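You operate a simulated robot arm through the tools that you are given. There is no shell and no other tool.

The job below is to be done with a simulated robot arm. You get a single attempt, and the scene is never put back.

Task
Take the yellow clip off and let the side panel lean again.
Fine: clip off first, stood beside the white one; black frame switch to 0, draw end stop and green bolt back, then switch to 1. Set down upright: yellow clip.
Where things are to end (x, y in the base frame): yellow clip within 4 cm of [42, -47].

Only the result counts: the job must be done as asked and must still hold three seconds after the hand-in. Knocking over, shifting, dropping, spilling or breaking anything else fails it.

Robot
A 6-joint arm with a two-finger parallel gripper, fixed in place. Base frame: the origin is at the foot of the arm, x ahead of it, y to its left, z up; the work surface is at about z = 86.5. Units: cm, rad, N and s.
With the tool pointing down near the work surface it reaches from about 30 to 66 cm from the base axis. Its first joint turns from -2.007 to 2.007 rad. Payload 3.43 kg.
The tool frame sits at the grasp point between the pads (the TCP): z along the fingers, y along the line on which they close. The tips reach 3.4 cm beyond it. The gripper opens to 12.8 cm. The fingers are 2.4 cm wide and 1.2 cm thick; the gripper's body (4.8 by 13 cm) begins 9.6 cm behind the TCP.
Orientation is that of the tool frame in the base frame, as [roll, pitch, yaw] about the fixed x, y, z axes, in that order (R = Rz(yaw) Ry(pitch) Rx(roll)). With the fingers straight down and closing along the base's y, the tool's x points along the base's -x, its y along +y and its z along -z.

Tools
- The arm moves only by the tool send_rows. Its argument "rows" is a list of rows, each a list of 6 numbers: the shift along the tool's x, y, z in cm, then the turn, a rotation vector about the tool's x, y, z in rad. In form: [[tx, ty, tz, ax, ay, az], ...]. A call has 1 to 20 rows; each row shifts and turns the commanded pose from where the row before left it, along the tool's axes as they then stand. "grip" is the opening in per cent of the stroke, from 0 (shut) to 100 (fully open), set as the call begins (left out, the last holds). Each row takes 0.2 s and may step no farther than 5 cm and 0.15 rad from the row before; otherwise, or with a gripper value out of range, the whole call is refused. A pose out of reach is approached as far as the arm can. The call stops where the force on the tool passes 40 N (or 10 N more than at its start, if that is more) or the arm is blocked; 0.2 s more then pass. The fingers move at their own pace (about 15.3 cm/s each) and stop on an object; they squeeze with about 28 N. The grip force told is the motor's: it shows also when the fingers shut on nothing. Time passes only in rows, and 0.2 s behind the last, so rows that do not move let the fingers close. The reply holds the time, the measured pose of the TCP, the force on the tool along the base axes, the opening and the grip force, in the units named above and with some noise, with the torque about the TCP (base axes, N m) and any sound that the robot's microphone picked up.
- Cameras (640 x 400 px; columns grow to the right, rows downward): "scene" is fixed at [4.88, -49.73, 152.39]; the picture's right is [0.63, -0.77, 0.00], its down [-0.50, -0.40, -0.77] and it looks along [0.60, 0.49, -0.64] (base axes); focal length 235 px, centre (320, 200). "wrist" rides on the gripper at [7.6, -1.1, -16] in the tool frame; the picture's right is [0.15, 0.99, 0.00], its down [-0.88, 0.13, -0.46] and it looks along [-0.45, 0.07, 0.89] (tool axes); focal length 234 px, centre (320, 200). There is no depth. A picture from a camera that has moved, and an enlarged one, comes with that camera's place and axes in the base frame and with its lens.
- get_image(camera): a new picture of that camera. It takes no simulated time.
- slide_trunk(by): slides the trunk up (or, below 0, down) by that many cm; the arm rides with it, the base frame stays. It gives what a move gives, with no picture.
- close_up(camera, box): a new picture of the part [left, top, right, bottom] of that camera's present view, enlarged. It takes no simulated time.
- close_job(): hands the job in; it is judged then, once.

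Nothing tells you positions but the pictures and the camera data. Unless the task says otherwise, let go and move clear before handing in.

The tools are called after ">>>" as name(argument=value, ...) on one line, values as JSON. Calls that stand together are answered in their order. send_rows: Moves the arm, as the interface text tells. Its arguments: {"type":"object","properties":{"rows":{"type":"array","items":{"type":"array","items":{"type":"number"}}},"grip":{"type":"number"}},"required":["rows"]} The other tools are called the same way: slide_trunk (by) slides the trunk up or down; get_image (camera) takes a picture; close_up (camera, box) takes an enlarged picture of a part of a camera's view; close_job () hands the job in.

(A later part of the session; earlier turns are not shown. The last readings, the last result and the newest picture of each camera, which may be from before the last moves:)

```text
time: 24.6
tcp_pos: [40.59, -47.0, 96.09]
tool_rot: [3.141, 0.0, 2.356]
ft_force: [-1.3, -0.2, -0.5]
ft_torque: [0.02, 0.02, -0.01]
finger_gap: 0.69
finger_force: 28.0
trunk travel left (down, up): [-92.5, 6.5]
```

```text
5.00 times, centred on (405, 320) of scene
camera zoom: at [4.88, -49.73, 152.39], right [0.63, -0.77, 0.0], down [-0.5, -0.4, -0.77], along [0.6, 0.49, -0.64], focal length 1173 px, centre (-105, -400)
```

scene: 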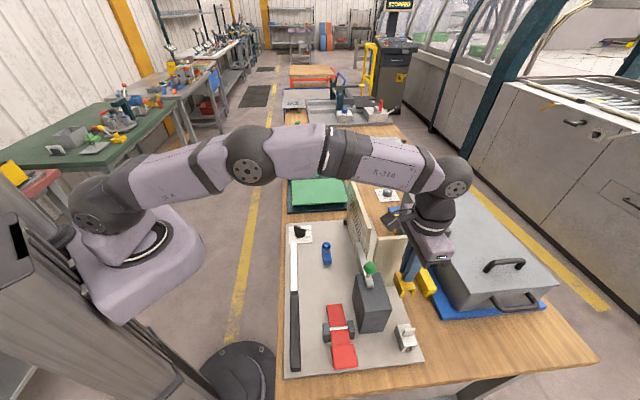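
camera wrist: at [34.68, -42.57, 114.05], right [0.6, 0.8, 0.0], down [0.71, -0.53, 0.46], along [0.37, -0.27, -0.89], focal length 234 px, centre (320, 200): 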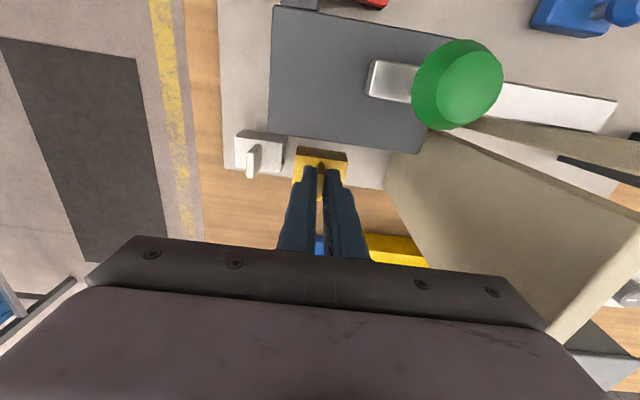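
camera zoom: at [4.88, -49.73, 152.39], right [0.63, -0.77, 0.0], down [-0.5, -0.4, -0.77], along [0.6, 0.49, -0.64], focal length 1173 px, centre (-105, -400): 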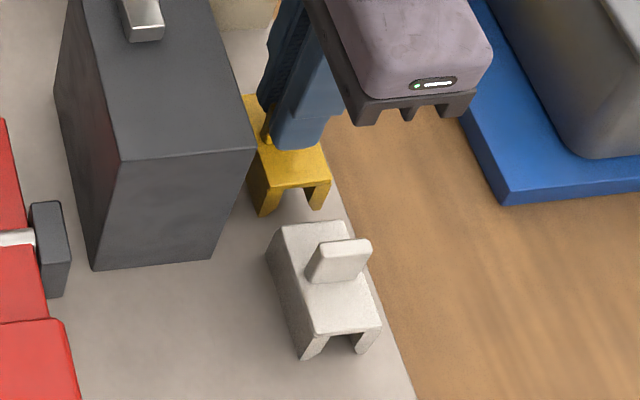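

>>> send_rows(rows=[[0, 0, 0.2, 0, 0, 0], [0, 0, 0.2, 0, 0, 0], [0, 0, 0, 0, 0, 0]])

>>> close_up(camera="wrist", box=[210, 90, 370, 190])

```text
time: 25.4
tcp_pos: [40.58, -47.16, 95.61]
tool_rot: [-3.141, -0.001, 2.355]
ft_force: [0.0, 0.4, 0.8]
ft_torque: [-0.03, 0.0, -0.04]
finger_gap: 0.67
finger_force: 28.3
trunk travel left (down, up): [-92.5, 6.5]
```

```text
4.00 times, centred on (290, 140) of wrist
camera zoom: at [34.42, -42.58, 111.64], right [0.6, 0.8, 0.0], down [0.71, -0.53, 0.46], along [0.37, -0.27, -0.89], focal length 937 px, centre (440, 440)
```

zoom: 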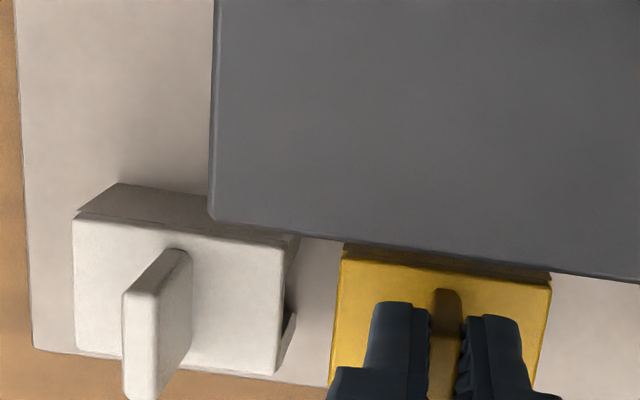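

>>> send_rows(rows=[[0, 0, 0.15, 0, 0, 0], [0, 0, 0.15, 0, 0, 0], [0, 0, 0, 0, 0, 0]])

```text
time: 26.2
tcp_pos: [40.51, -47.09, 95.36]
tool_rot: [-3.141, -0.001, 2.357]
ft_force: [0.3, -0.2, -0.7]
ft_torque: [-0.02, 0.0, 0.01]
finger_gap: 0.68
finger_force: 28.0
trunk travel left (down, up): [-92.5, 6.5]
```

>>> send_rows(rows=[[0, 0, 0.15, 0, 0, 0], [0, 0, 0.15, 0, 0, 0], [0, 0, 0, 0, 0, 0]])

>>> close_up(camera="scene", box=[380, 280, 430, 360])

```text
time: 27.0
tcp_pos: [40.54, -47.12, 95.16]
tool_rot: [-3.141, 0.0, 2.357]
ft_force: [-0.5, 0.6, -0.9]
ft_torque: [-0.03, -0.02, -0.03]
finger_gap: 0.69
finger_force: 27.9
trunk travel left (down, up): [-92.5, 6.5]
```

```text
5.00 times, centred on (405, 320) of scene
camera zoom: at [4.88, -49.73, 152.39], right [0.63, -0.77, 0.0], down [-0.5, -0.4, -0.77], along [0.6, 0.49, -0.64], focal length 1173 px, centre (-105, -400)
```

zoom: 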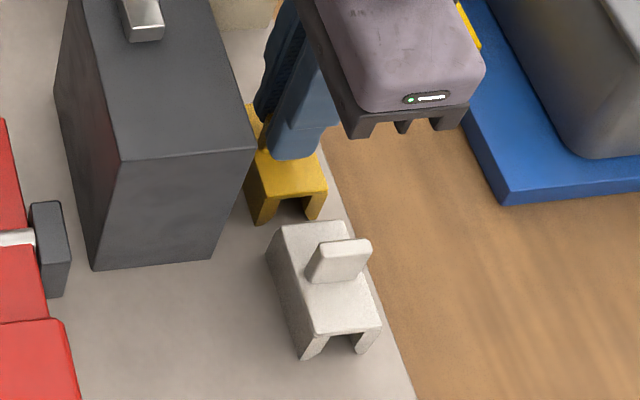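

>>> send_rows(rows=[[0, 0, 0.15, 0, 0, 0], [0, 0, 0.15, 0, 0, 0], [0, 0, 0, 0, 0, 0]])

>>> close_up(camera="wrist", box=[210, 90, 370, 190])

```text
time: 27.8
tcp_pos: [40.54, -47.01, 95.04]
tool_rot: [3.141, 0.006, 2.357]
ft_force: [-0.2, 0.2, 14.3]
ft_torque: [0.17, 0.19, 0.01]
finger_gap: 0.69
finger_force: 28.3
trunk travel left (down, up): [-92.5, 6.5]
```

```text
4.00 times, centred on (290, 140) of wrist
camera zoom: at [34.36, -42.45, 110.99], right [0.6, 0.8, 0.0], down [0.71, -0.53, 0.46], along [0.37, -0.28, -0.89], focal length 937 px, centre (440, 440)
```

zoom: 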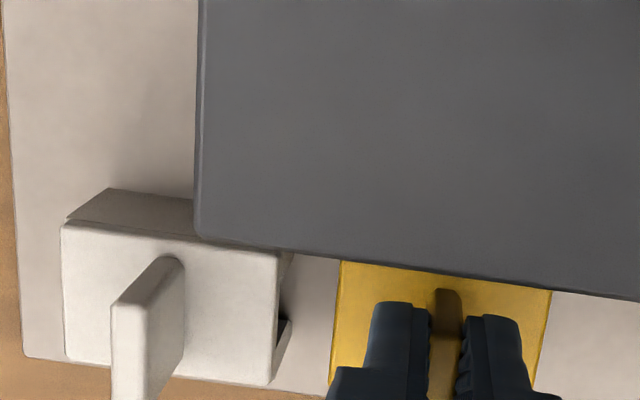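

It has touched down, with 14 N upward on the tool. I'll ease off slightly, open a little and rise straight up.

>>> send_rows(rows=[[0, 0, -0.15, 0, 0, 0], [0, 0, 0, 0, 0, 0]])

>>> send_rows(rows=[[0, 0, 0, 0, 0, 0], [0, 0, 0, 0, 0, 0], [0, 0, 0, 0, 0, 0]], grip=16)

>>> close_up(camera="scene", box=[380, 280, 430, 360])

```text
time: 28.4
tcp_pos: [40.47, -47.04, 95.1]
tool_rot: [3.141, 0.003, 2.357]
ft_force: [1.3, -1.6, 16.8]
ft_torque: [-0.05, -0.05, -0.02]
finger_gap: 0.69
finger_force: 28.2
trunk travel left (down, up): [-92.5, 6.5]
```

```text
time: 29.2
tcp_pos: [40.53, -46.97, 94.82]
tool_rot: [-3.141, 0.001, 2.356]
ft_force: [-0.7, -1.0, -0.2]
ft_torque: [0.01, -0.01, -0.03]
finger_gap: 2.05
finger_force: 0.0
trunk travel left (down, up): [-92.5, 6.5]
```

```text
5.00 times, centred on (405, 320) of scene
camera zoom: at [4.88, -49.73, 152.39], right [0.63, -0.77, 0.0], down [-0.5, -0.4, -0.77], along [0.6, 0.49, -0.64], focal length 1173 px, centre (-105, -400)
```

zoom: 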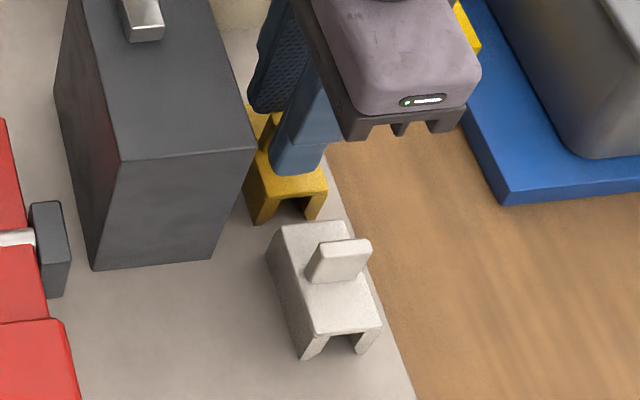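

>>> send_rows(rows=[[0, 0, -1, 0, 0, 0], [0, 0, -2, 0, 0, 0], [0, 0, -3, 0, 0, 0], [0, 0, -4, 0, 0, 0], [0, 0, -4, 0, 0, 0], [3, 0, -3, 0, 0, 0], [4, 0, -3, 0, 0, 0], [4, 0, -3, 0, 0, 0], [0, 0, 0, 0, 0, 0]])

>>> get_image(camera="wrist")

>>> close_up(camera="scene", box=[340, 270, 440, 370])

```text
time: 31.2
tcp_pos: [33.06, -39.32, 117.78]
tool_rot: [3.141, -0.002, 2.355]
ft_force: [0.3, 0.0, -1.1]
ft_torque: [0.03, 0.07, -0.03]
finger_gap: 2.06
finger_force: 0.1
trunk travel left (down, up): [-92.5, 6.5]
```

```text
taken
camera wrist: at [27.01, -34.83, 133.79], right [0.6, 0.8, 0.0], down [0.71, -0.53, 0.45], along [0.36, -0.27, -0.89], focal length 234 px, centre (320, 200)
```

wrist: 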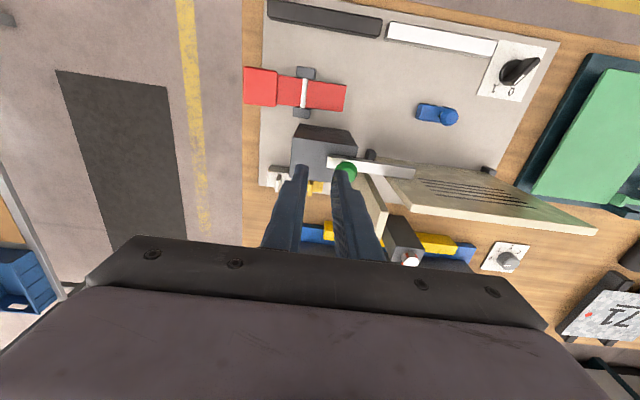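

```text
4.00 times, centred on (390, 320) of scene
camera zoom: at [4.88, -49.73, 152.39], right [0.63, -0.77, 0.0], down [-0.5, -0.4, -0.77], along [0.6, 0.49, -0.64], focal length 939 px, centre (40, -280)
```

zoom: 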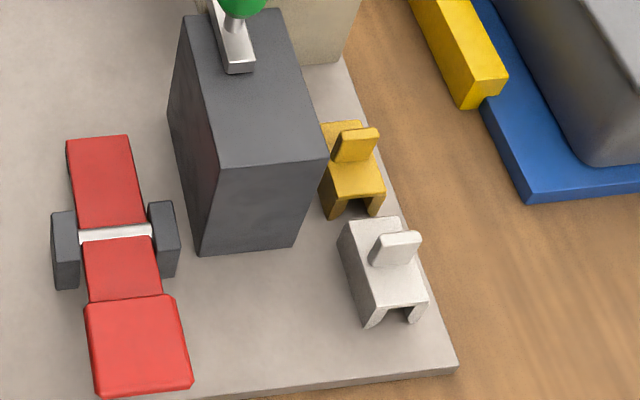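

The yellow clip stands upright beside the white one. Next is the black switch, so I'll move above it with the fingers about square to its handle.

>>> send_rows(rows=[[1.4, 3.16, 0, 0, 0, 0.056], [1.4, 3.16, 0, 0, 0, 0], [1.4, 3.16, 0, 0, 0, 0], [1.4, 3.16, 0, 0, 0, 0], [1.4, 3.16, 0, 0, 0, 0], [1.4, 3.16, 0, 0, 0, 0], [1.4, 3.16, 0, 0, 0, 0], [1.4, 3.16, 0, 0, 0, 0], [1.4, 3.16, 0, 0, 0, 0], [1.4, 3.16, 0, 0, 0, 0], [0, 0, 2, 0, 0, 0.1], [0, 0, 2, 0, 0, 0.1], [0, 0, 2, 0, 0, 0.1], [0, 0, 2, 0, 0, 0.1], [0, 0, 0, 0, 0, 0.1], [0, 0, 0, 0, 0, 0]], grip=50)

>>> get_image(camera="wrist")

>>> close_up(camera="wrist", box=[240, 100, 400, 200])

```text
time: 34.6
tcp_pos: [46.82, -7.71, 109.78]
tool_rot: [3.141, 0.0, 1.798]
ft_force: [0.6, -0.1, -0.2]
ft_torque: [0.0, 0.0, -0.01]
finger_gap: 6.39
finger_force: 0.0
trunk travel left (down, up): [-92.5, 6.5]
```

```text
taken
camera wrist: at [44.09, -0.54, 125.79], right [0.93, 0.37, 0.0], down [0.33, -0.83, 0.46], along [0.17, -0.42, -0.89], focal length 234 px, centre (320, 200)
```

wrist: 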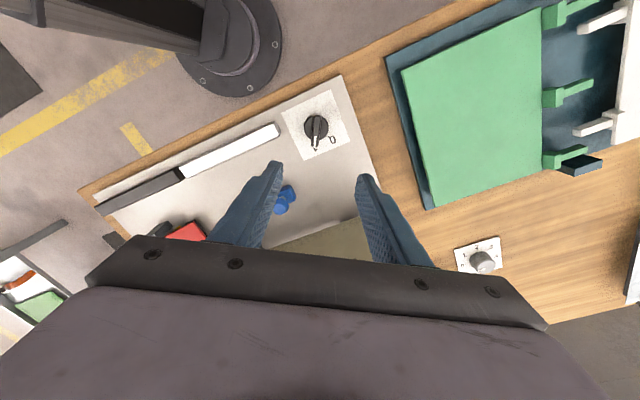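

```text
4.00 times, centred on (320, 150) of wrist
camera zoom: at [44.09, -0.54, 125.79], right [0.93, 0.37, 0.0], down [0.33, -0.83, 0.46], along [0.17, -0.42, -0.89], focal length 937 px, centre (320, 400)
```

zoom: 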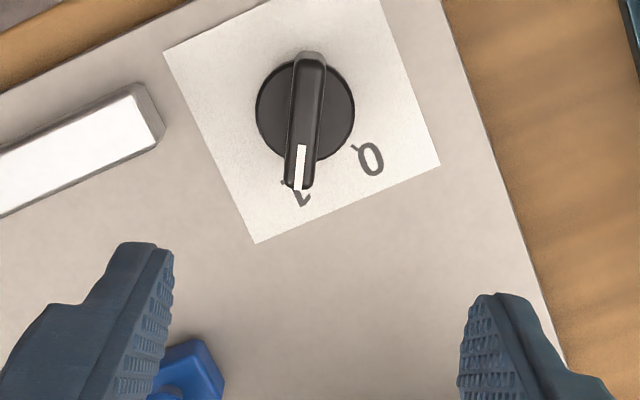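

The pointer is at 1 with 0 about 60° counterclockwise, and the knob centre is near (46.0, -6.9). I'll centre over it and go lower.

>>> send_rows(rows=[[1.03, -0.65, 2, 0, 0, -0.035], [0, 0, 4, 0, 0, 0], [0, 0, 4, 0, 0, 0], [0, 0, 2, 0, 0, 0], [0, 0, 0, 0, 0, 0]], grip=32)

>>> close_up(camera="wrist", box=[240, 120, 400, 220])

>>> close_up(camera="scene", box=[260, 180, 360, 260])

```text
time: 35.8
tcp_pos: [46.02, -6.77, 97.69]
tool_rot: [-3.141, 0.0, 1.833]
ft_force: [-1.0, 0.7, 0.3]
ft_torque: [0.02, -0.03, -0.01]
finger_gap: 4.12
finger_force: 0.0
trunk travel left (down, up): [-92.5, 6.5]
```

```text
4.00 times, centred on (320, 170) of wrist
camera zoom: at [43.04, 0.18, 113.78], right [0.92, 0.4, 0.0], down [0.36, -0.82, 0.46], along [0.18, -0.42, -0.89], focal length 937 px, centre (320, 320)
```

zoom: 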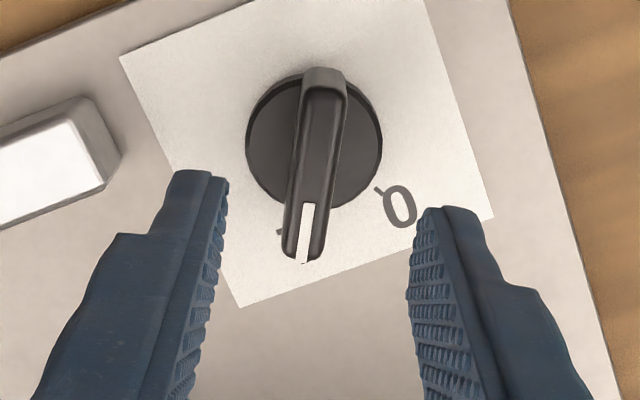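

```text
5.00 times, centred on (310, 220) of scene
camera zoom: at [4.88, -49.73, 152.39], right [0.63, -0.77, 0.0], down [-0.5, -0.4, -0.77], along [0.6, 0.49, -0.64], focal length 1173 px, centre (370, 100)
```

zoom: 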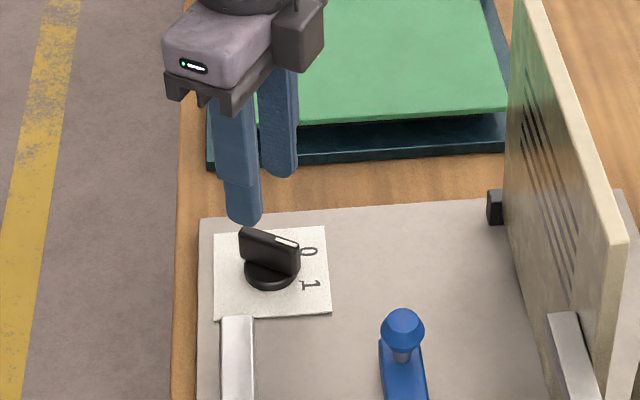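

>>> send_rows(rows=[[0.3, -0.1, 1.5, 0, 0, 0], [0, 0, 1, 0, 0, 0], [0, 0, 0, 0, 0, 0]], grip=24)

>>> close_up(camera="wrist", box=[240, 120, 400, 220])

>>> close_up(camera="scene", box=[275, 205, 325, 255])

```text
time: 36.6
tcp_pos: [45.68, -6.63, 95.34]
tool_rot: [3.141, -0.001, 1.836]
ft_force: [-0.3, 0.1, 0.9]
ft_torque: [0.02, 0.02, -0.01]
finger_gap: 3.1
finger_force: 0.0
trunk travel left (down, up): [-92.5, 6.5]
```

```text
4.00 times, centred on (320, 170) of wrist
camera zoom: at [42.68, 0.44, 111.34], right [0.92, 0.4, 0.0], down [0.36, -0.82, 0.46], along [0.18, -0.42, -0.89], focal length 937 px, centre (320, 320)
```

zoom: 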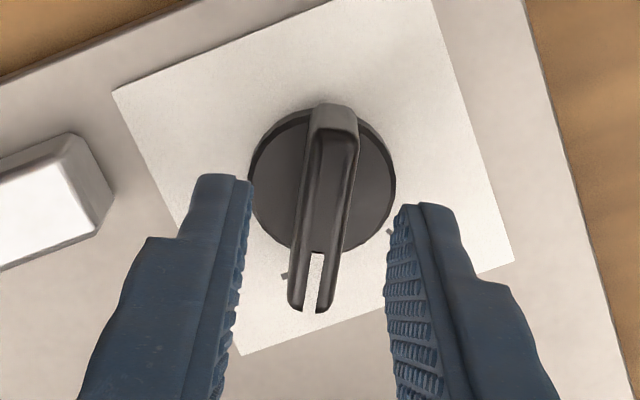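

```text
8.00 times, centred on (300, 230) of scene
camera zoom: at [4.88, -49.73, 152.39], right [0.63, -0.77, 0.0], down [-0.5, -0.4, -0.77], along [0.6, 0.49, -0.64], focal length 1877 px, centre (480, -40)
```

zoom: 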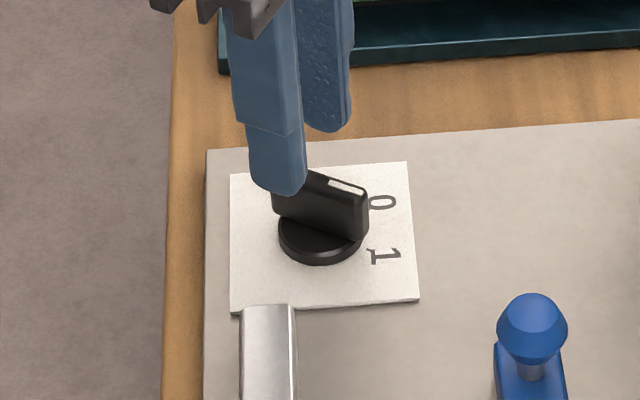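

>>> send_rows(rows=[[0, 0.05, 1.2, 0, 0, 0], [0, 0, 1.0, 0, 0, 0], [0, 0, 0, 0, 0, 0]])

>>> close_up(camera="wrist", box=[240, 120, 400, 220])

>>> close_up(camera="scene", box=[275, 205, 325, 255])

```text
time: 37.4
tcp_pos: [45.65, -6.54, 93.21]
tool_rot: [3.141, 0.001, 1.836]
ft_force: [0.4, 0.5, -0.3]
ft_torque: [0.02, 0.05, 0.02]
finger_gap: 3.08
finger_force: 0.1
trunk travel left (down, up): [-92.5, 6.5]
```

```text
4.00 times, centred on (320, 170) of wrist
camera zoom: at [42.71, 0.46, 109.19], right [0.92, 0.4, 0.0], down [0.36, -0.82, 0.46], along [0.18, -0.42, -0.89], focal length 937 px, centre (320, 320)
```

zoom: 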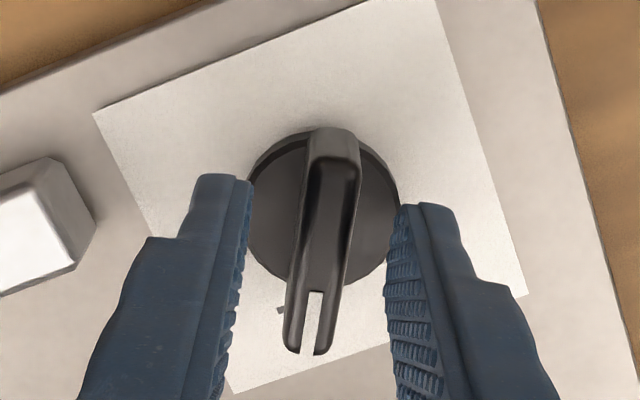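

```text
8.00 times, centred on (300, 230) of scene
camera zoom: at [4.88, -49.73, 152.39], right [0.63, -0.77, 0.0], down [-0.5, -0.4, -0.77], along [0.6, 0.49, -0.64], focal length 1877 px, centre (480, -40)
```

zoom: 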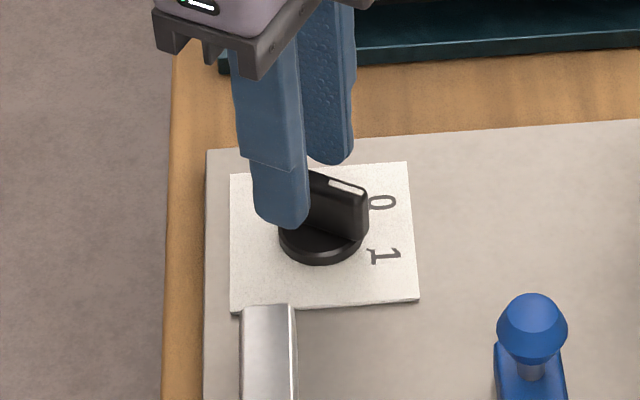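

>>> send_rows(rows=[[0, 0, 0.3, 0, 0, 0], [0, 0, 0, 0, 0, 0], [0, 0, 0, 0, 0, 0], [0, 0, 0, 0, 0, 0]], grip=0)

>>> close_up(camera="wrist", box=[240, 120, 400, 220])

```text
time: 38.4
tcp_pos: [45.67, -6.56, 93.14]
tool_rot: [3.135, 0.004, 1.834]
ft_force: [4.4, 3.4, 33.6]
ft_torque: [0.98, 0.18, 0.06]
finger_gap: 1.2
finger_force: 45.1
trunk travel left (down, up): [-92.5, 6.5]
```

```text
4.00 times, centred on (320, 170) of wrist
camera zoom: at [42.66, 0.51, 109.11], right [0.92, 0.4, 0.01], down [0.35, -0.82, 0.46], along [0.19, -0.42, -0.89], focal length 937 px, centre (320, 320)
```

zoom: 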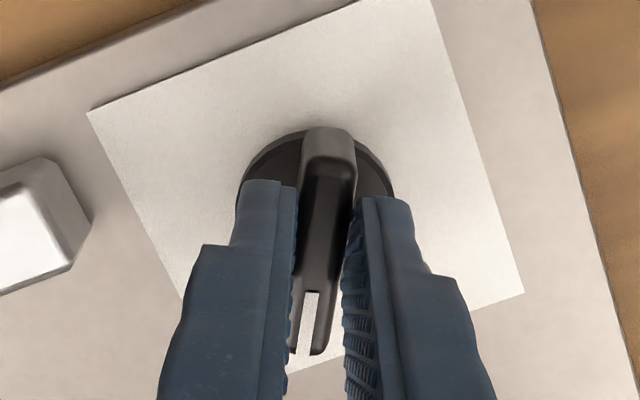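

The tips are pressing on the knob's disc, with 34 N upward on the tool. I'll open slightly, rise 0.5 cm and grip again.

>>> send_rows(rows=[[0, 0, -0.3, 0, 0, 0], [0, 0, -0.35, 0, 0, 0], [0, 0, 0, 0, 0, 0]], grip=18)

>>> send_rows(rows=[[0, 0, 0, 0, 0, 0], [0, 0, 0, 0, 0, 0], [0, 0, 0, 0, 0, 0]], grip=0)

```text
time: 39.2
tcp_pos: [45.7, -6.6, 93.5]
tool_rot: [-3.14, -0.001, 1.835]
ft_force: [-0.2, -0.9, -0.6]
ft_torque: [-0.01, 0.01, 0.01]
finger_gap: 2.28
finger_force: 0.1
trunk travel left (down, up): [-92.5, 6.5]
```

```text
time: 40.0
tcp_pos: [45.89, -6.61, 93.51]
tool_rot: [-3.141, 0.0, 1.834]
ft_force: [0.8, 1.6, -1.2]
ft_torque: [-0.12, -0.12, 0.0]
finger_gap: 1.16
finger_force: 45.0
trunk travel left (down, up): [-92.5, 6.5]
```

Clean grip on the handle. I'll turn counterclockwise toward 0 in small steps.

>>> send_rows(rows=[[0, 0, 0, 0, 0, -0.0873], [0, 0, 0, 0, 0, -0.0873], [0, 0, 0, 0, 0, -0.0873], [0, 0, 0, 0, 0, -0.0873], [0, 0, 0, 0, 0, -0.0873], [0, 0, 0, 0, 0, 0]])

>>> close_up(camera="wrist", box=[240, 120, 400, 220])

```text
time: 41.4
tcp_pos: [45.6, -6.68, 93.55]
tool_rot: [-3.14, -0.003, 2.271]
ft_force: [-13.1, -6.6, -7.8]
ft_torque: [-1.0, -0.22, -0.1]
finger_gap: 1.2
finger_force: 44.3
trunk travel left (down, up): [-92.5, 6.5]
```

```text
4.00 times, centred on (320, 170) of wrist
camera zoom: at [40.0, -1.64, 109.54], right [0.66, 0.75, 0.0], down [0.67, -0.59, 0.45], along [0.34, -0.3, -0.89], focal length 937 px, centre (320, 320)
```

zoom: 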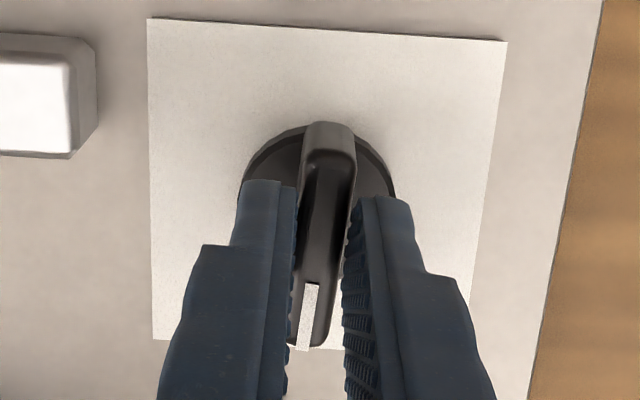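

>>> send_rows(rows=[[0.03, -0.15, 0, 0, 0, -0.0873], [0, 0, 0, 0, 0, -0.0873], [0, 0, 0, 0, 0, -0.0873], [0, 0, 0, 0, 0, -0.0873], [0, 0, 0, 0, 0, 0]])

>>> close_up(camera="wrist", box=[240, 120, 400, 220])

```text
time: 42.6
tcp_pos: [45.48, -6.77, 93.56]
tool_rot: [3.14, -0.003, 2.622]
ft_force: [-13.6, -11.5, -13.5]
ft_torque: [-0.59, 0.13, -0.07]
finger_gap: 1.19
finger_force: 44.7
trunk travel left (down, up): [-92.5, 6.5]
```

```text
4.00 times, centred on (320, 170) of wrist
camera zoom: at [38.48, -4.07, 109.54], right [0.36, 0.93, 0.0], down [0.83, -0.33, 0.45], along [0.42, -0.16, -0.89], focal length 937 px, centre (320, 320)
```

zoom: 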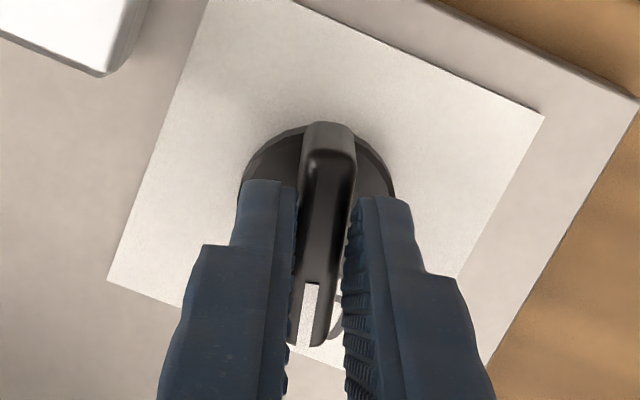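

>>> send_rows(rows=[[0.06, -0.15, 0.08, 0, 0, -0.0873], [0, 0, 0, 0, 0, -0.0873], [0, 0, 0, 0, 0, -0.0873], [0, 0, 0, 0, 0, 0]])

>>> close_up(camera="wrist", box=[240, 120, 400, 220])

>>> close_up(camera="scene", box=[275, 205, 325, 255])

```text
time: 43.6
tcp_pos: [45.49, -6.96, 93.55]
tool_rot: [3.14, 0.0, 2.883]
ft_force: [-10.0, -14.6, 7.3]
ft_torque: [-0.09, 1.67, -0.22]
finger_gap: 1.19
finger_force: 44.8
trunk travel left (down, up): [-92.5, 6.5]
```

```text
4.00 times, centred on (320, 170) of wrist
camera zoom: at [37.88, -6.14, 109.51], right [0.11, 0.99, 0.0], down [0.88, -0.1, 0.46], along [0.45, -0.05, -0.89], focal length 937 px, centre (320, 320)
```

zoom: 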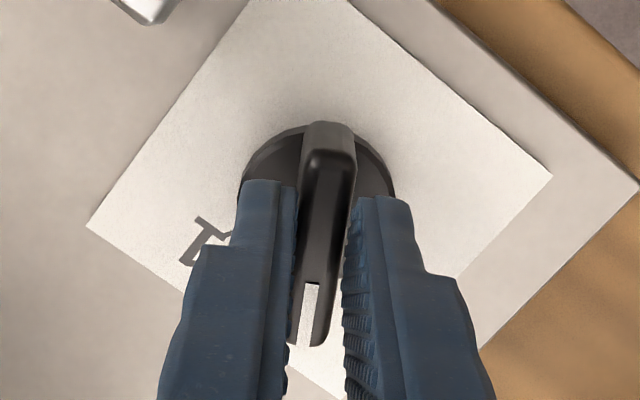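

```text
8.00 times, centred on (300, 230) of scene
camera zoom: at [4.88, -49.73, 152.39], right [0.63, -0.77, 0.0], down [-0.5, -0.4, -0.77], along [0.6, 0.49, -0.64], focal length 1877 px, centre (480, -40)
```

zoom: 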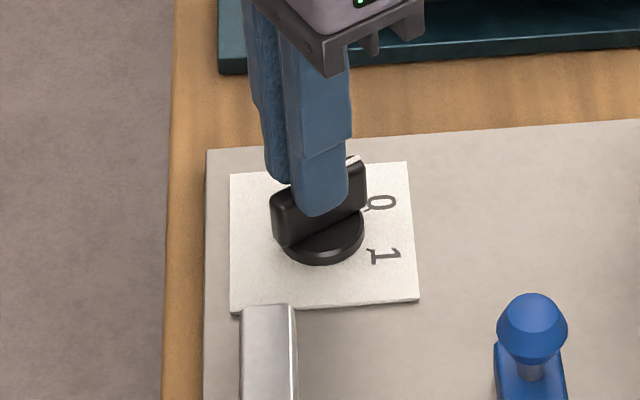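

>>> send_rows(rows=[[0, 0, 0, 0, 0, 0], [0, 0, 0, 0, 0, 0], [0, 0, -1, 0, 0, 0], [0, 0, -3, 0, 0, 0], [0, 0, -4, 0, 0, 0], [0, 0, -4, 0, 0, 0], [0, 0, 0, 0, 0, 0]], grip=24)

>>> get_image(camera="wrist")

>>> close_up(camera="wrist", box=[240, 80, 400, 180])

>>> get_image(camera="scene")

```text
time: 45.2
tcp_pos: [45.66, -6.6, 105.65]
tool_rot: [3.141, 0.001, 2.882]
ft_force: [0.1, 0.5, 0.3]
ft_torque: [-0.02, 0.0, 0.01]
finger_gap: 3.09
finger_force: 0.2
trunk travel left (down, up): [-92.5, 6.5]
```

```text
taken
camera wrist: at [38.15, -5.79, 121.69], right [0.11, 0.99, 0.0], down [0.88, -0.1, 0.46], along [0.45, -0.05, -0.89], focal length 234 px, centre (320, 200)
```

wrist: 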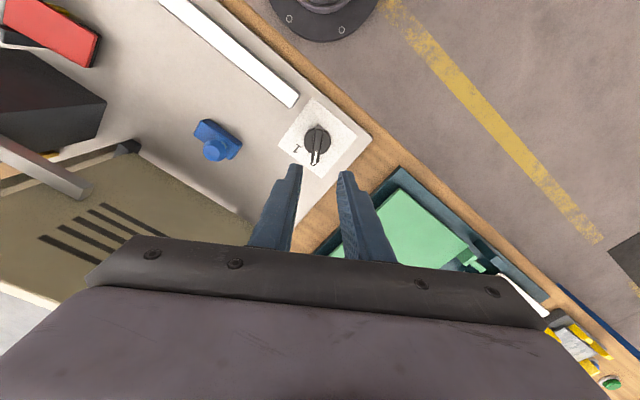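

```text
4.00 times, centred on (320, 130) of wrist
camera zoom: at [38.15, -5.79, 121.69], right [0.11, 0.99, 0.0], down [0.88, -0.1, 0.46], along [0.45, -0.05, -0.89], focal length 937 px, centre (320, 480)
```

zoom: 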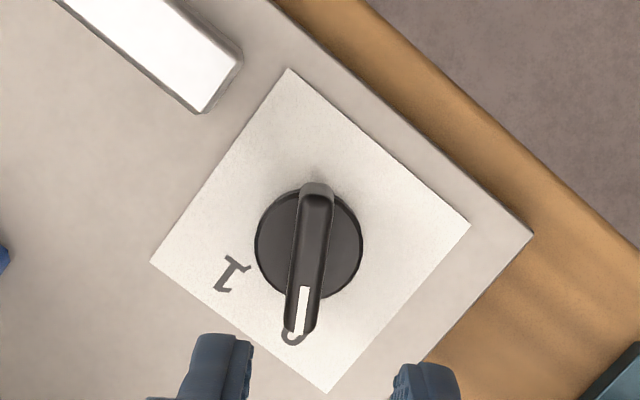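

```text
taken
```

scene: 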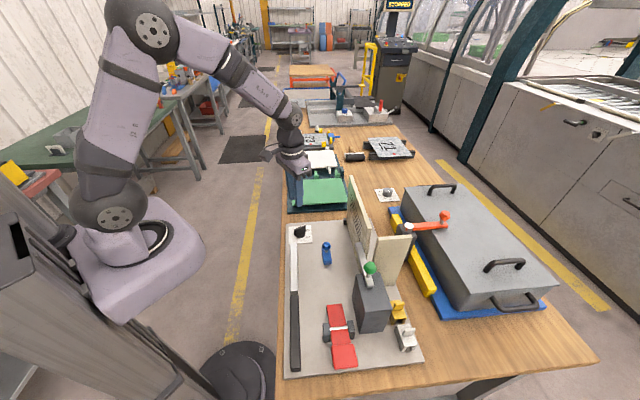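

The switch now points at 0. Before drawing anything, I need a good look behind the panel to find out what the end stop is.

>>> send_rows(rows=[[0, 0, -3, 0, 0, -0.131], [0, 0, -3, 0, 0, -0.131], [0, 0, -3, 0, 0, -0.131], [0, 0, -3, 0, 0, -0.131], [0, 0, 0, 0, 0, -0.131], [0, 0, 0, 0, 0, -0.131], [0, 0, 0, 0, 0, -0.131], [0, 0, 0, 0, 0, -0.128], [3.8, -2, 0, 0, 0, 0], [3.8, -2, 0, 0, 0, 0], [3.8, -2, 0, 0, 0, 0], [3.8, -3, 0, 0, 0, 0], [4, -3, 0, 0, 0, 0], [4, -3, 0, 0, 0, 0], [0, -3, 0, 0, 0, 0], [0, -3, 0, 0, 0, 0], [0, -3, 0, 0, 0, 0], [0, 0, 0, 0, 0, 0]])

>>> get_image(camera="wrist")

```text
time: 49.0
tcp_pos: [45.86, -40.08, 117.32]
tool_rot: [-3.141, -0.001, -2.357]
ft_force: [0.2, 0.6, 0.9]
ft_torque: [0.0, -0.01, -0.01]
finger_gap: 3.09
finger_force: 0.0
trunk travel left (down, up): [-92.5, 6.5]
```

```text
taken
camera wrist: at [41.36, -46.28, 133.34], right [-0.8, 0.6, 0.0], down [0.53, 0.71, 0.46], along [0.27, 0.37, -0.89], focal length 234 px, centre (320, 200)
```

wrist: 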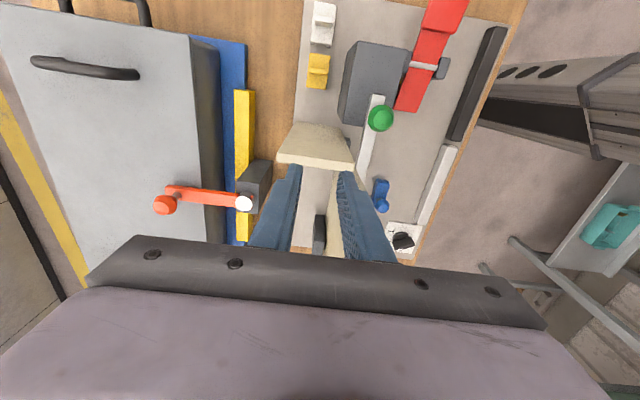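

>>> send_rows(rows=[[0, 0, 0, 0, -0.1, 0], [0, 0, 0, 0, -0.1, 0], [0, 0, 0, 0, -0.1, 0], [0, 0, 0, 0, 0, 0]], grip=100)

>>> get_image(camera="wrist")

>>> close_up(camera="wrist", box=[270, 120, 390, 220])

```text
time: 50.0
tcp_pos: [46.15, -40.08, 117.37]
tool_rot: [-3.141, 0.301, -2.355]
ft_force: [0.3, 0.4, -0.2]
ft_torque: [-0.02, 0.03, 0.0]
finger_gap: 12.82
finger_force: 0.1
trunk travel left (down, up): [-92.5, 6.5]
```

```text
taken
camera wrist: at [38.46, -49.34, 130.47], right [-0.8, 0.6, -0.04], down [0.41, 0.59, 0.7], along [0.44, 0.54, -0.72], focal length 234 px, centre (320, 200)
```

wrist: 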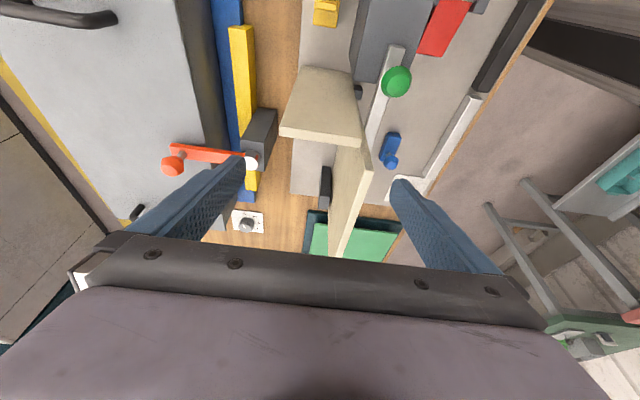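

```text
4.00 times, centred on (330, 170) of wrist
camera zoom: at [38.46, -49.34, 130.47], right [-0.8, 0.6, -0.04], down [0.41, 0.59, 0.7], along [0.44, 0.54, -0.72], focal length 937 px, centre (280, 320)
```

zoom: 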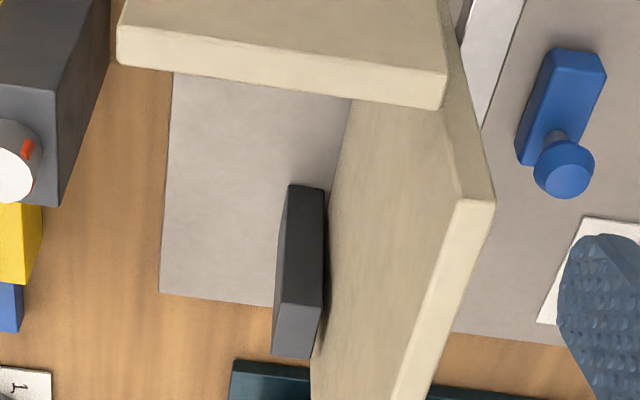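

Behind the panel there is only a fixed post, so the blue knobbed slide on the plate must be the end stop. I'll go over it and look closely at how it can move.

>>> send_rows(rows=[[0, 0, 0, 0, 0.1, 0], [0, 0, 0, 0, 0.1, 0], [0, 0, 0, 0, 0.1, 0], [0, 3.7, 0, 0, 0, 0], [0, 3.7, 0, 0, 0, 0], [0, 3.7, 0, 0, 0, 0], [0, 3.7, 0, 0, 0, 0], [-4, 0, 0, 0, 0, 0], [-4, 0, 0, 0, 0, 0], [-4.6, 0, 0, 0, 0, 0], [0, 0, 0, 0, 0, 0]], grip=50)

>>> send_rows(rows=[[0, 0, 0, 0, 0, 0.131], [0, 0, 0, 0, 0, 0.131], [0, 0, 0, 0, 0, 0.131], [0, 0, 0, 0, 0, 0.131], [0, 0, 0, 0, 0, 0.131], [0, 0, 0, 0, 0, 0.131], [0, 0, 0, 0, 0, 0.131], [0, 0, 0, 0, 0, 0.131], [0, 0, 0, 0, 0, 0.131], [0, 0, 0, 0, 0, 0.131], [0, 0, 0, 0, 0, 0.131], [0, 0, 0, 0, 0, 0.13], [0, 0, 3, 0, 0, 0], [0, 0, 3, 0, 0, 0], [0, 0, 0, 0, 0, 0]])

>>> get_image(camera="wrist")

>>> close_up(camera="wrist", box=[240, 100, 400, 200])

```text
time: 52.4
tcp_pos: [44.53, -20.8, 117.26]
tool_rot: [-3.142, 0.003, -2.356]
ft_force: [1.1, -0.1, -0.5]
ft_torque: [0.0, -0.04, -0.01]
finger_gap: 6.43
finger_force: 0.1
trunk travel left (down, up): [-92.5, 6.5]
```

```text
time: 55.6
tcp_pos: [44.49, -20.48, 111.41]
tool_rot: [-3.141, 0.0, 2.356]
ft_force: [0.8, 0.3, 0.6]
ft_torque: [-0.01, 0.01, -0.03]
finger_gap: 6.4
finger_force: 0.0
trunk travel left (down, up): [-92.5, 6.5]
```

```text
taken
camera wrist: at [38.42, -15.92, 127.38], right [0.6, 0.8, 0.0], down [0.71, -0.53, 0.46], along [0.37, -0.27, -0.89], focal length 234 px, centre (320, 200)
```

wrist: 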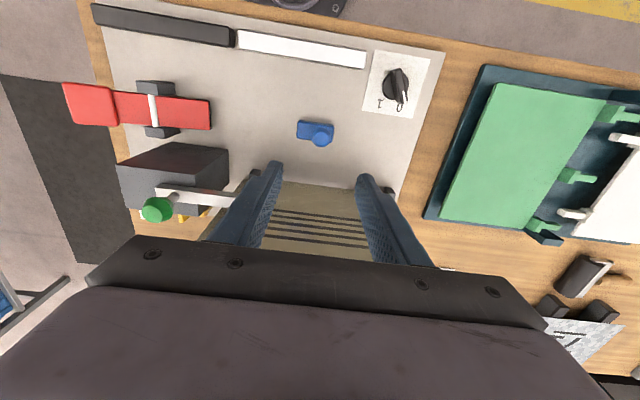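

```text
4.00 times, centred on (320, 150) of wrist
camera zoom: at [38.42, -15.92, 127.38], right [0.6, 0.8, 0.0], down [0.71, -0.53, 0.46], along [0.37, -0.27, -0.89], focal length 937 px, centre (320, 400)
```

zoom: 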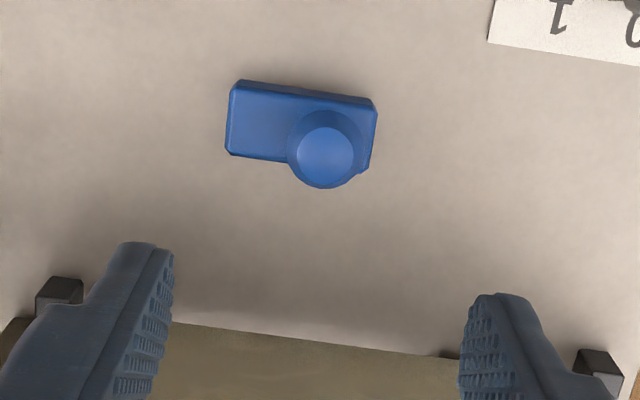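

>>> close_up(camera="wrist", box=[230, 160, 420, 250])

>>> close_up(camera="wrist", box=[50, 60, 250, 180])

>>> close_up(camera="scene", box=[335, 240, 395, 300])

```text
3.37 times, centred on (325, 205) of wrist
camera zoom: at [38.42, -15.92, 127.38], right [0.6, 0.8, 0.0], down [0.71, -0.53, 0.46], along [0.37, -0.27, -0.89], focal length 789 px, centre (303, 183)
```

zoom: 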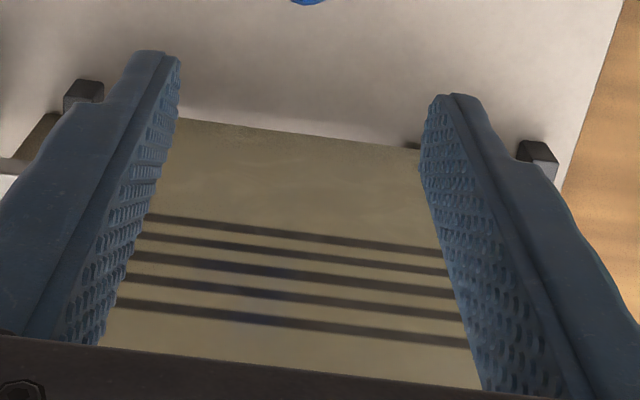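

```text
3.20 times, centred on (150, 120) of wrist
camera zoom: at [38.42, -15.92, 127.38], right [0.6, 0.8, 0.0], down [0.71, -0.53, 0.46], along [0.37, -0.27, -0.89], focal length 749 px, centre (864, 456)
```

zoom: 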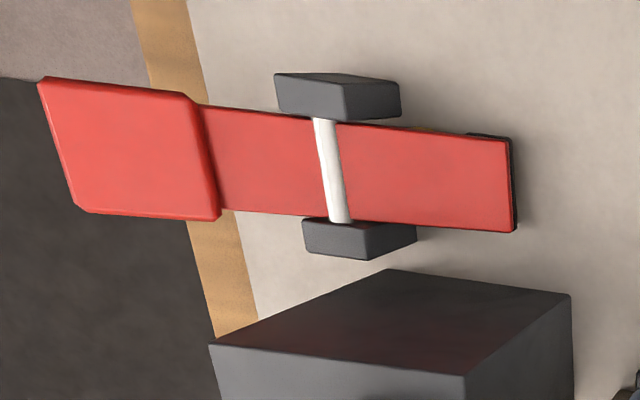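

```text
6.67 times, centred on (365, 270) of scene
camera zoom: at [4.88, -49.73, 152.39], right [0.63, -0.77, 0.0], down [-0.5, -0.4, -0.77], along [0.6, 0.49, -0.64], focal length 1564 px, centre (20, -267)
```

zoom: 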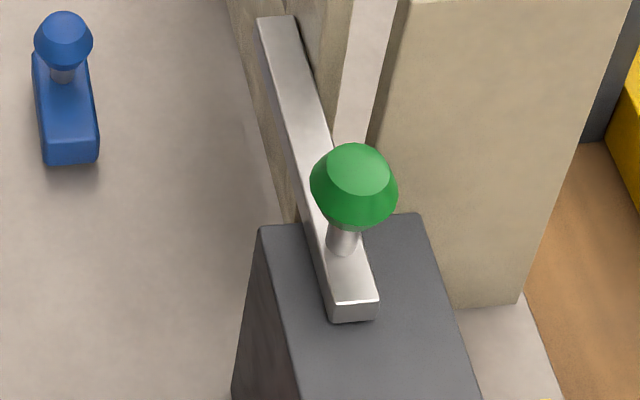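

The blue knob is near (44.7, -20.2, 91.5). I'll go down around it and grip it, then test which direction it slides, using small steps and watching the force.

>>> send_rows(rows=[[0.05, 0.3, 4, 0, 0, 0], [0, 0, 4, 0, 0, 0], [0, 0, 4, 0, 0, 0], [0, 0, 2, 0, 0, 0], [0, 0, 0, 0, 0, 0]], grip=36)

>>> close_up(camera="wrist", box=[240, 120, 400, 220])

>>> close_up(camera="scene", box=[290, 210, 370, 270])

```text
time: 56.8
tcp_pos: [44.91, -20.6, 97.35]
tool_rot: [-3.141, -0.001, 2.356]
ft_force: [-0.3, 0.3, 0.2]
ft_torque: [-0.02, 0.01, 0.01]
finger_gap: 4.6
finger_force: 0.1
trunk travel left (down, up): [-92.5, 6.5]
```

```text
4.00 times, centred on (320, 170) of wrist
camera zoom: at [38.83, -16.01, 113.34], right [0.6, 0.8, 0.0], down [0.71, -0.53, 0.46], along [0.37, -0.27, -0.89], focal length 937 px, centre (320, 320)
```

zoom: 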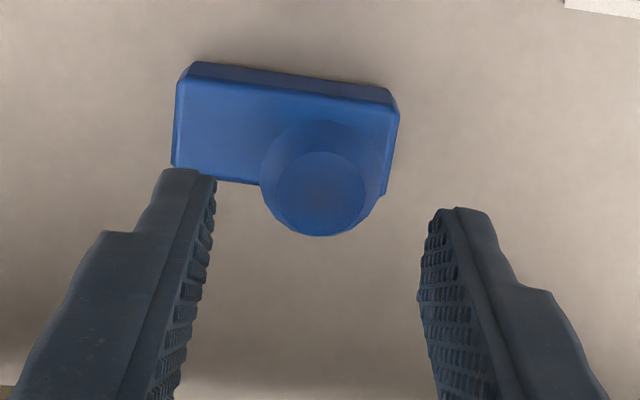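

```text
6.67 times, centred on (330, 240) of scene
camera zoom: at [4.88, -49.73, 152.39], right [0.63, -0.77, 0.0], down [-0.5, -0.4, -0.77], along [0.6, 0.49, -0.64], focal length 1564 px, centre (253, -67)
```

zoom: 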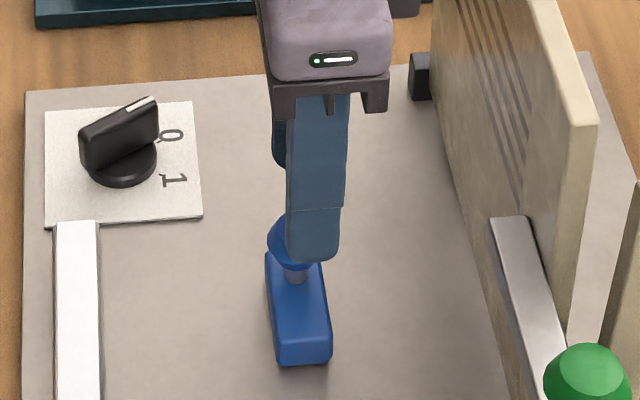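

>>> send_rows(rows=[[0.3, 0.05, 1.5, 0, 0, 0], [0, 0, 1.3, 0, 0, 0], [0, 0, 0.8, 0, 0, 0], [0, 0, 0, 0, 0, 0]])

>>> close_up(camera="wrist", box=[240, 120, 400, 220])

>>> close_up(camera="scene", box=[290, 210, 370, 270])

```text
time: 57.8
tcp_pos: [44.6, -20.35, 94.01]
tool_rot: [3.141, 0.0, 2.357]
ft_force: [0.2, 0.2, -0.1]
ft_torque: [-0.03, -0.01, -0.01]
finger_gap: 4.61
finger_force: 0.1
trunk travel left (down, up): [-92.5, 6.5]
```

```text
4.00 times, centred on (320, 170) of wrist
camera zoom: at [38.5, -15.83, 109.9], right [0.6, 0.8, 0.0], down [0.71, -0.53, 0.46], along [0.37, -0.27, -0.89], focal length 937 px, centre (320, 320)
```

zoom: 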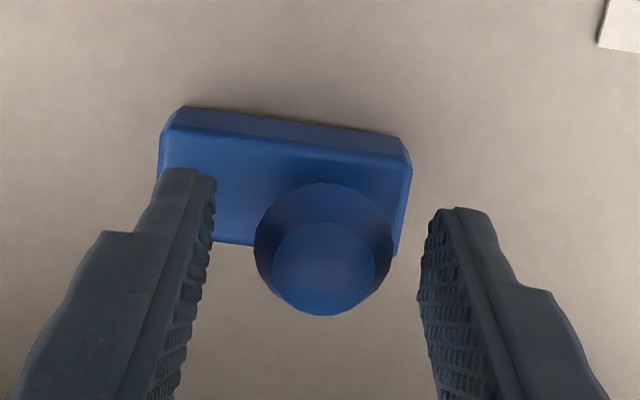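

```text
6.67 times, centred on (330, 240) of scene
camera zoom: at [4.88, -49.73, 152.39], right [0.63, -0.77, 0.0], down [-0.5, -0.4, -0.77], along [0.6, 0.49, -0.64], focal length 1564 px, centre (253, -67)
```

zoom: 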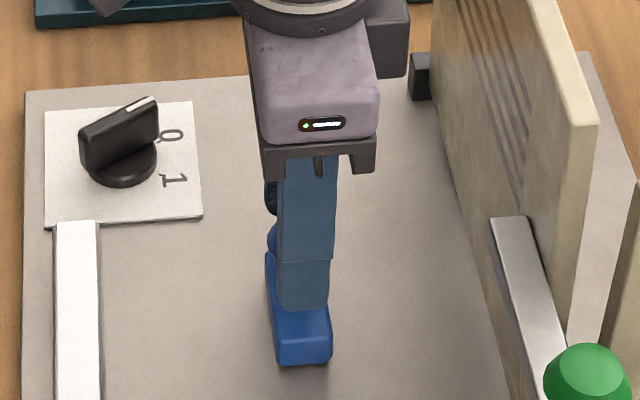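

>>> send_rows(rows=[[0, 0, 0.2, 0, 0, 0], [0, 0, 0, 0, 0, 0], [0, 0, 0, 0, 0, 0], [0, 0, 0, 0, 0, 0]], grip=0)

>>> close_up(camera="wrist", box=[240, 120, 400, 220])

```text
time: 58.8
tcp_pos: [44.55, -20.35, 93.9]
tool_rot: [3.14, 0.006, 2.356]
ft_force: [7.2, 4.1, 21.7]
ft_torque: [0.73, 0.41, -0.01]
finger_gap: 2.92
finger_force: 45.5
trunk travel left (down, up): [-92.5, 6.5]
```

```text
4.00 times, centred on (320, 170) of wrist
camera zoom: at [38.47, -15.73, 109.85], right [0.6, 0.8, 0.0], down [0.71, -0.53, 0.46], along [0.37, -0.27, -0.89], focal length 937 px, centre (320, 320)
```

zoom: 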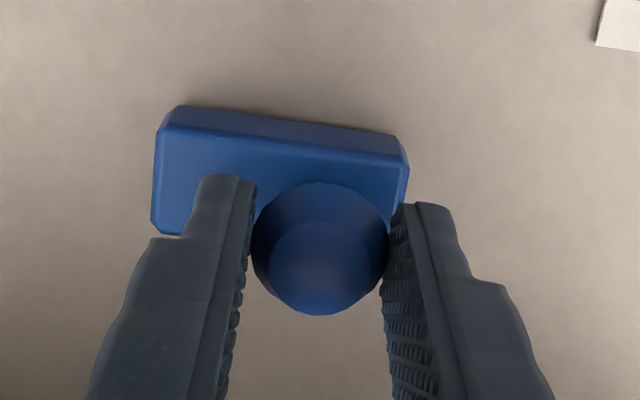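

>>> send_rows(rows=[[0, 0, -0.25, 0, 0, 0], [0, 0, 0, 0, 0, 0]])

```text
time: 59.4
tcp_pos: [44.59, -20.2, 93.92]
tool_rot: [3.141, 0.001, 2.357]
ft_force: [8.7, 2.5, 2.1]
ft_torque: [-0.88, -1.22, 0.05]
finger_gap: 2.91
finger_force: 45.2
trunk travel left (down, up): [-92.5, 6.5]
```

Holding the blue knob, I'll first probe 0.4 cm away from the panel.

>>> send_rows(rows=[[0.2, 0, 0, 0, 0, 0], [0.2, 0, 0, 0, 0, 0], [0, 0, 0, 0, 0, 0]])

```text
time: 60.2
tcp_pos: [44.57, -20.24, 93.9]
tool_rot: [3.14, 0.006, 2.356]
ft_force: [13.2, -14.7, -8.6]
ft_torque: [-0.11, 0.08, -0.05]
finger_gap: 2.96
finger_force: 44.9
trunk travel left (down, up): [-92.5, 6.5]
```

That direction is blocked. I'll return and probe along the jig's long axis.

>>> send_rows(rows=[[-0.4, 0, 0, 0, 0, 0], [0, 0.3, 0, 0, 0, 0], [0, 0.3, 0, 0, 0, 0], [0, 0, 0, 0, 0, 0]])

```text
time: 61.2
tcp_pos: [44.96, -19.9, 93.99]
tool_rot: [-3.141, 0.0, 2.356]
ft_force: [5.4, -7.2, 4.8]
ft_torque: [-0.28, -0.22, 0.04]
finger_gap: 2.93
finger_force: 44.8
trunk travel left (down, up): [-92.5, 6.5]
```

>>> send_rows(rows=[[0, 0.4, 0, 0, 0, 0], [0, 0.4, 0, 0, 0, 0], [0, 0.4, 0, 0, 0, 0], [0, 0, 0, 0, 0, 0]])

>>> close_up(camera="scene", box=[290, 210, 370, 270])

>>> close_up(camera="wrist", box=[240, 120, 400, 220])

```text
time: 62.2
tcp_pos: [45.83, -18.99, 93.89]
tool_rot: [-3.14, 0.002, 2.356]
ft_force: [8.1, -7.4, 8.1]
ft_torque: [-0.03, -0.02, -0.04]
finger_gap: 2.91
finger_force: 44.7
trunk travel left (down, up): [-92.5, 6.5]
```

```text
6.67 times, centred on (330, 240) of scene
camera zoom: at [4.88, -49.73, 152.39], right [0.63, -0.77, 0.0], down [-0.5, -0.4, -0.77], along [0.6, 0.49, -0.64], focal length 1564 px, centre (253, -67)
```

zoom: 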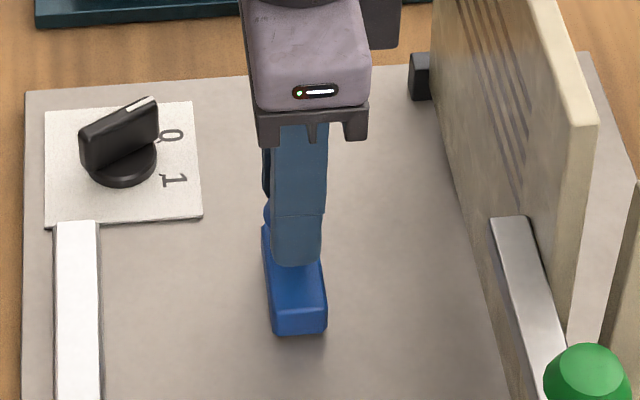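

```text
4.00 times, centred on (320, 170) of wrist
camera zoom: at [39.78, -14.52, 109.88], right [0.6, 0.8, 0.0], down [0.71, -0.53, 0.46], along [0.37, -0.27, -0.89], focal length 937 px, centre (320, 320)
```

zoom: 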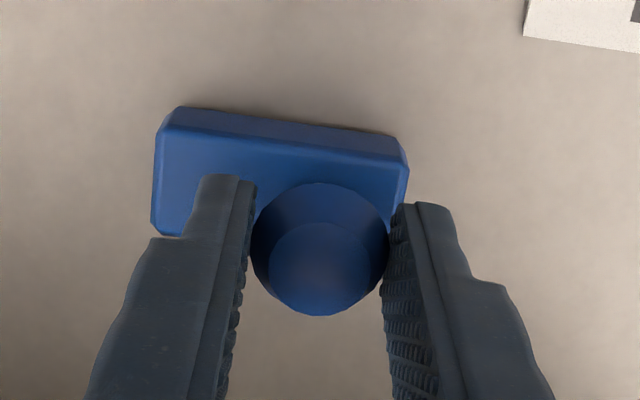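

The blue slide moves freely along +u. I'll check whether its original spot was already its forward limit by going back and slightly beyond.

>>> send_rows(rows=[[-0.1, -0.5, 0, 0, 0, 0], [0, -0.5, 0, 0, 0, 0], [0, -0.5, 0, 0, 0, 0], [0, -0.3, 0, 0, 0, 0], [0, 0, 0, 0, 0, 0]])

>>> send_rows(rows=[[0, -0.25, 0, 0, 0, 0], [0, -0.25, 0, 0, 0, 0], [0, 0, 0, 0, 0, 0]])

```text
time: 63.4
tcp_pos: [44.63, -20.3, 93.86]
tool_rot: [-3.141, 0.0, 2.356]
ft_force: [5.5, -3.5, 9.8]
ft_torque: [-0.07, -0.14, 0.02]
finger_gap: 2.94
finger_force: 45.1
trunk travel left (down, up): [-92.5, 6.5]
```

```text
time: 64.2
tcp_pos: [44.65, -20.3, 93.82]
tool_rot: [3.141, 0.003, 2.356]
ft_force: [21.7, 18.7, 13.3]
ft_torque: [1.24, -0.11, 0.1]
finger_gap: 2.93
finger_force: 45.2
trunk travel left (down, up): [-92.5, 6.5]
```

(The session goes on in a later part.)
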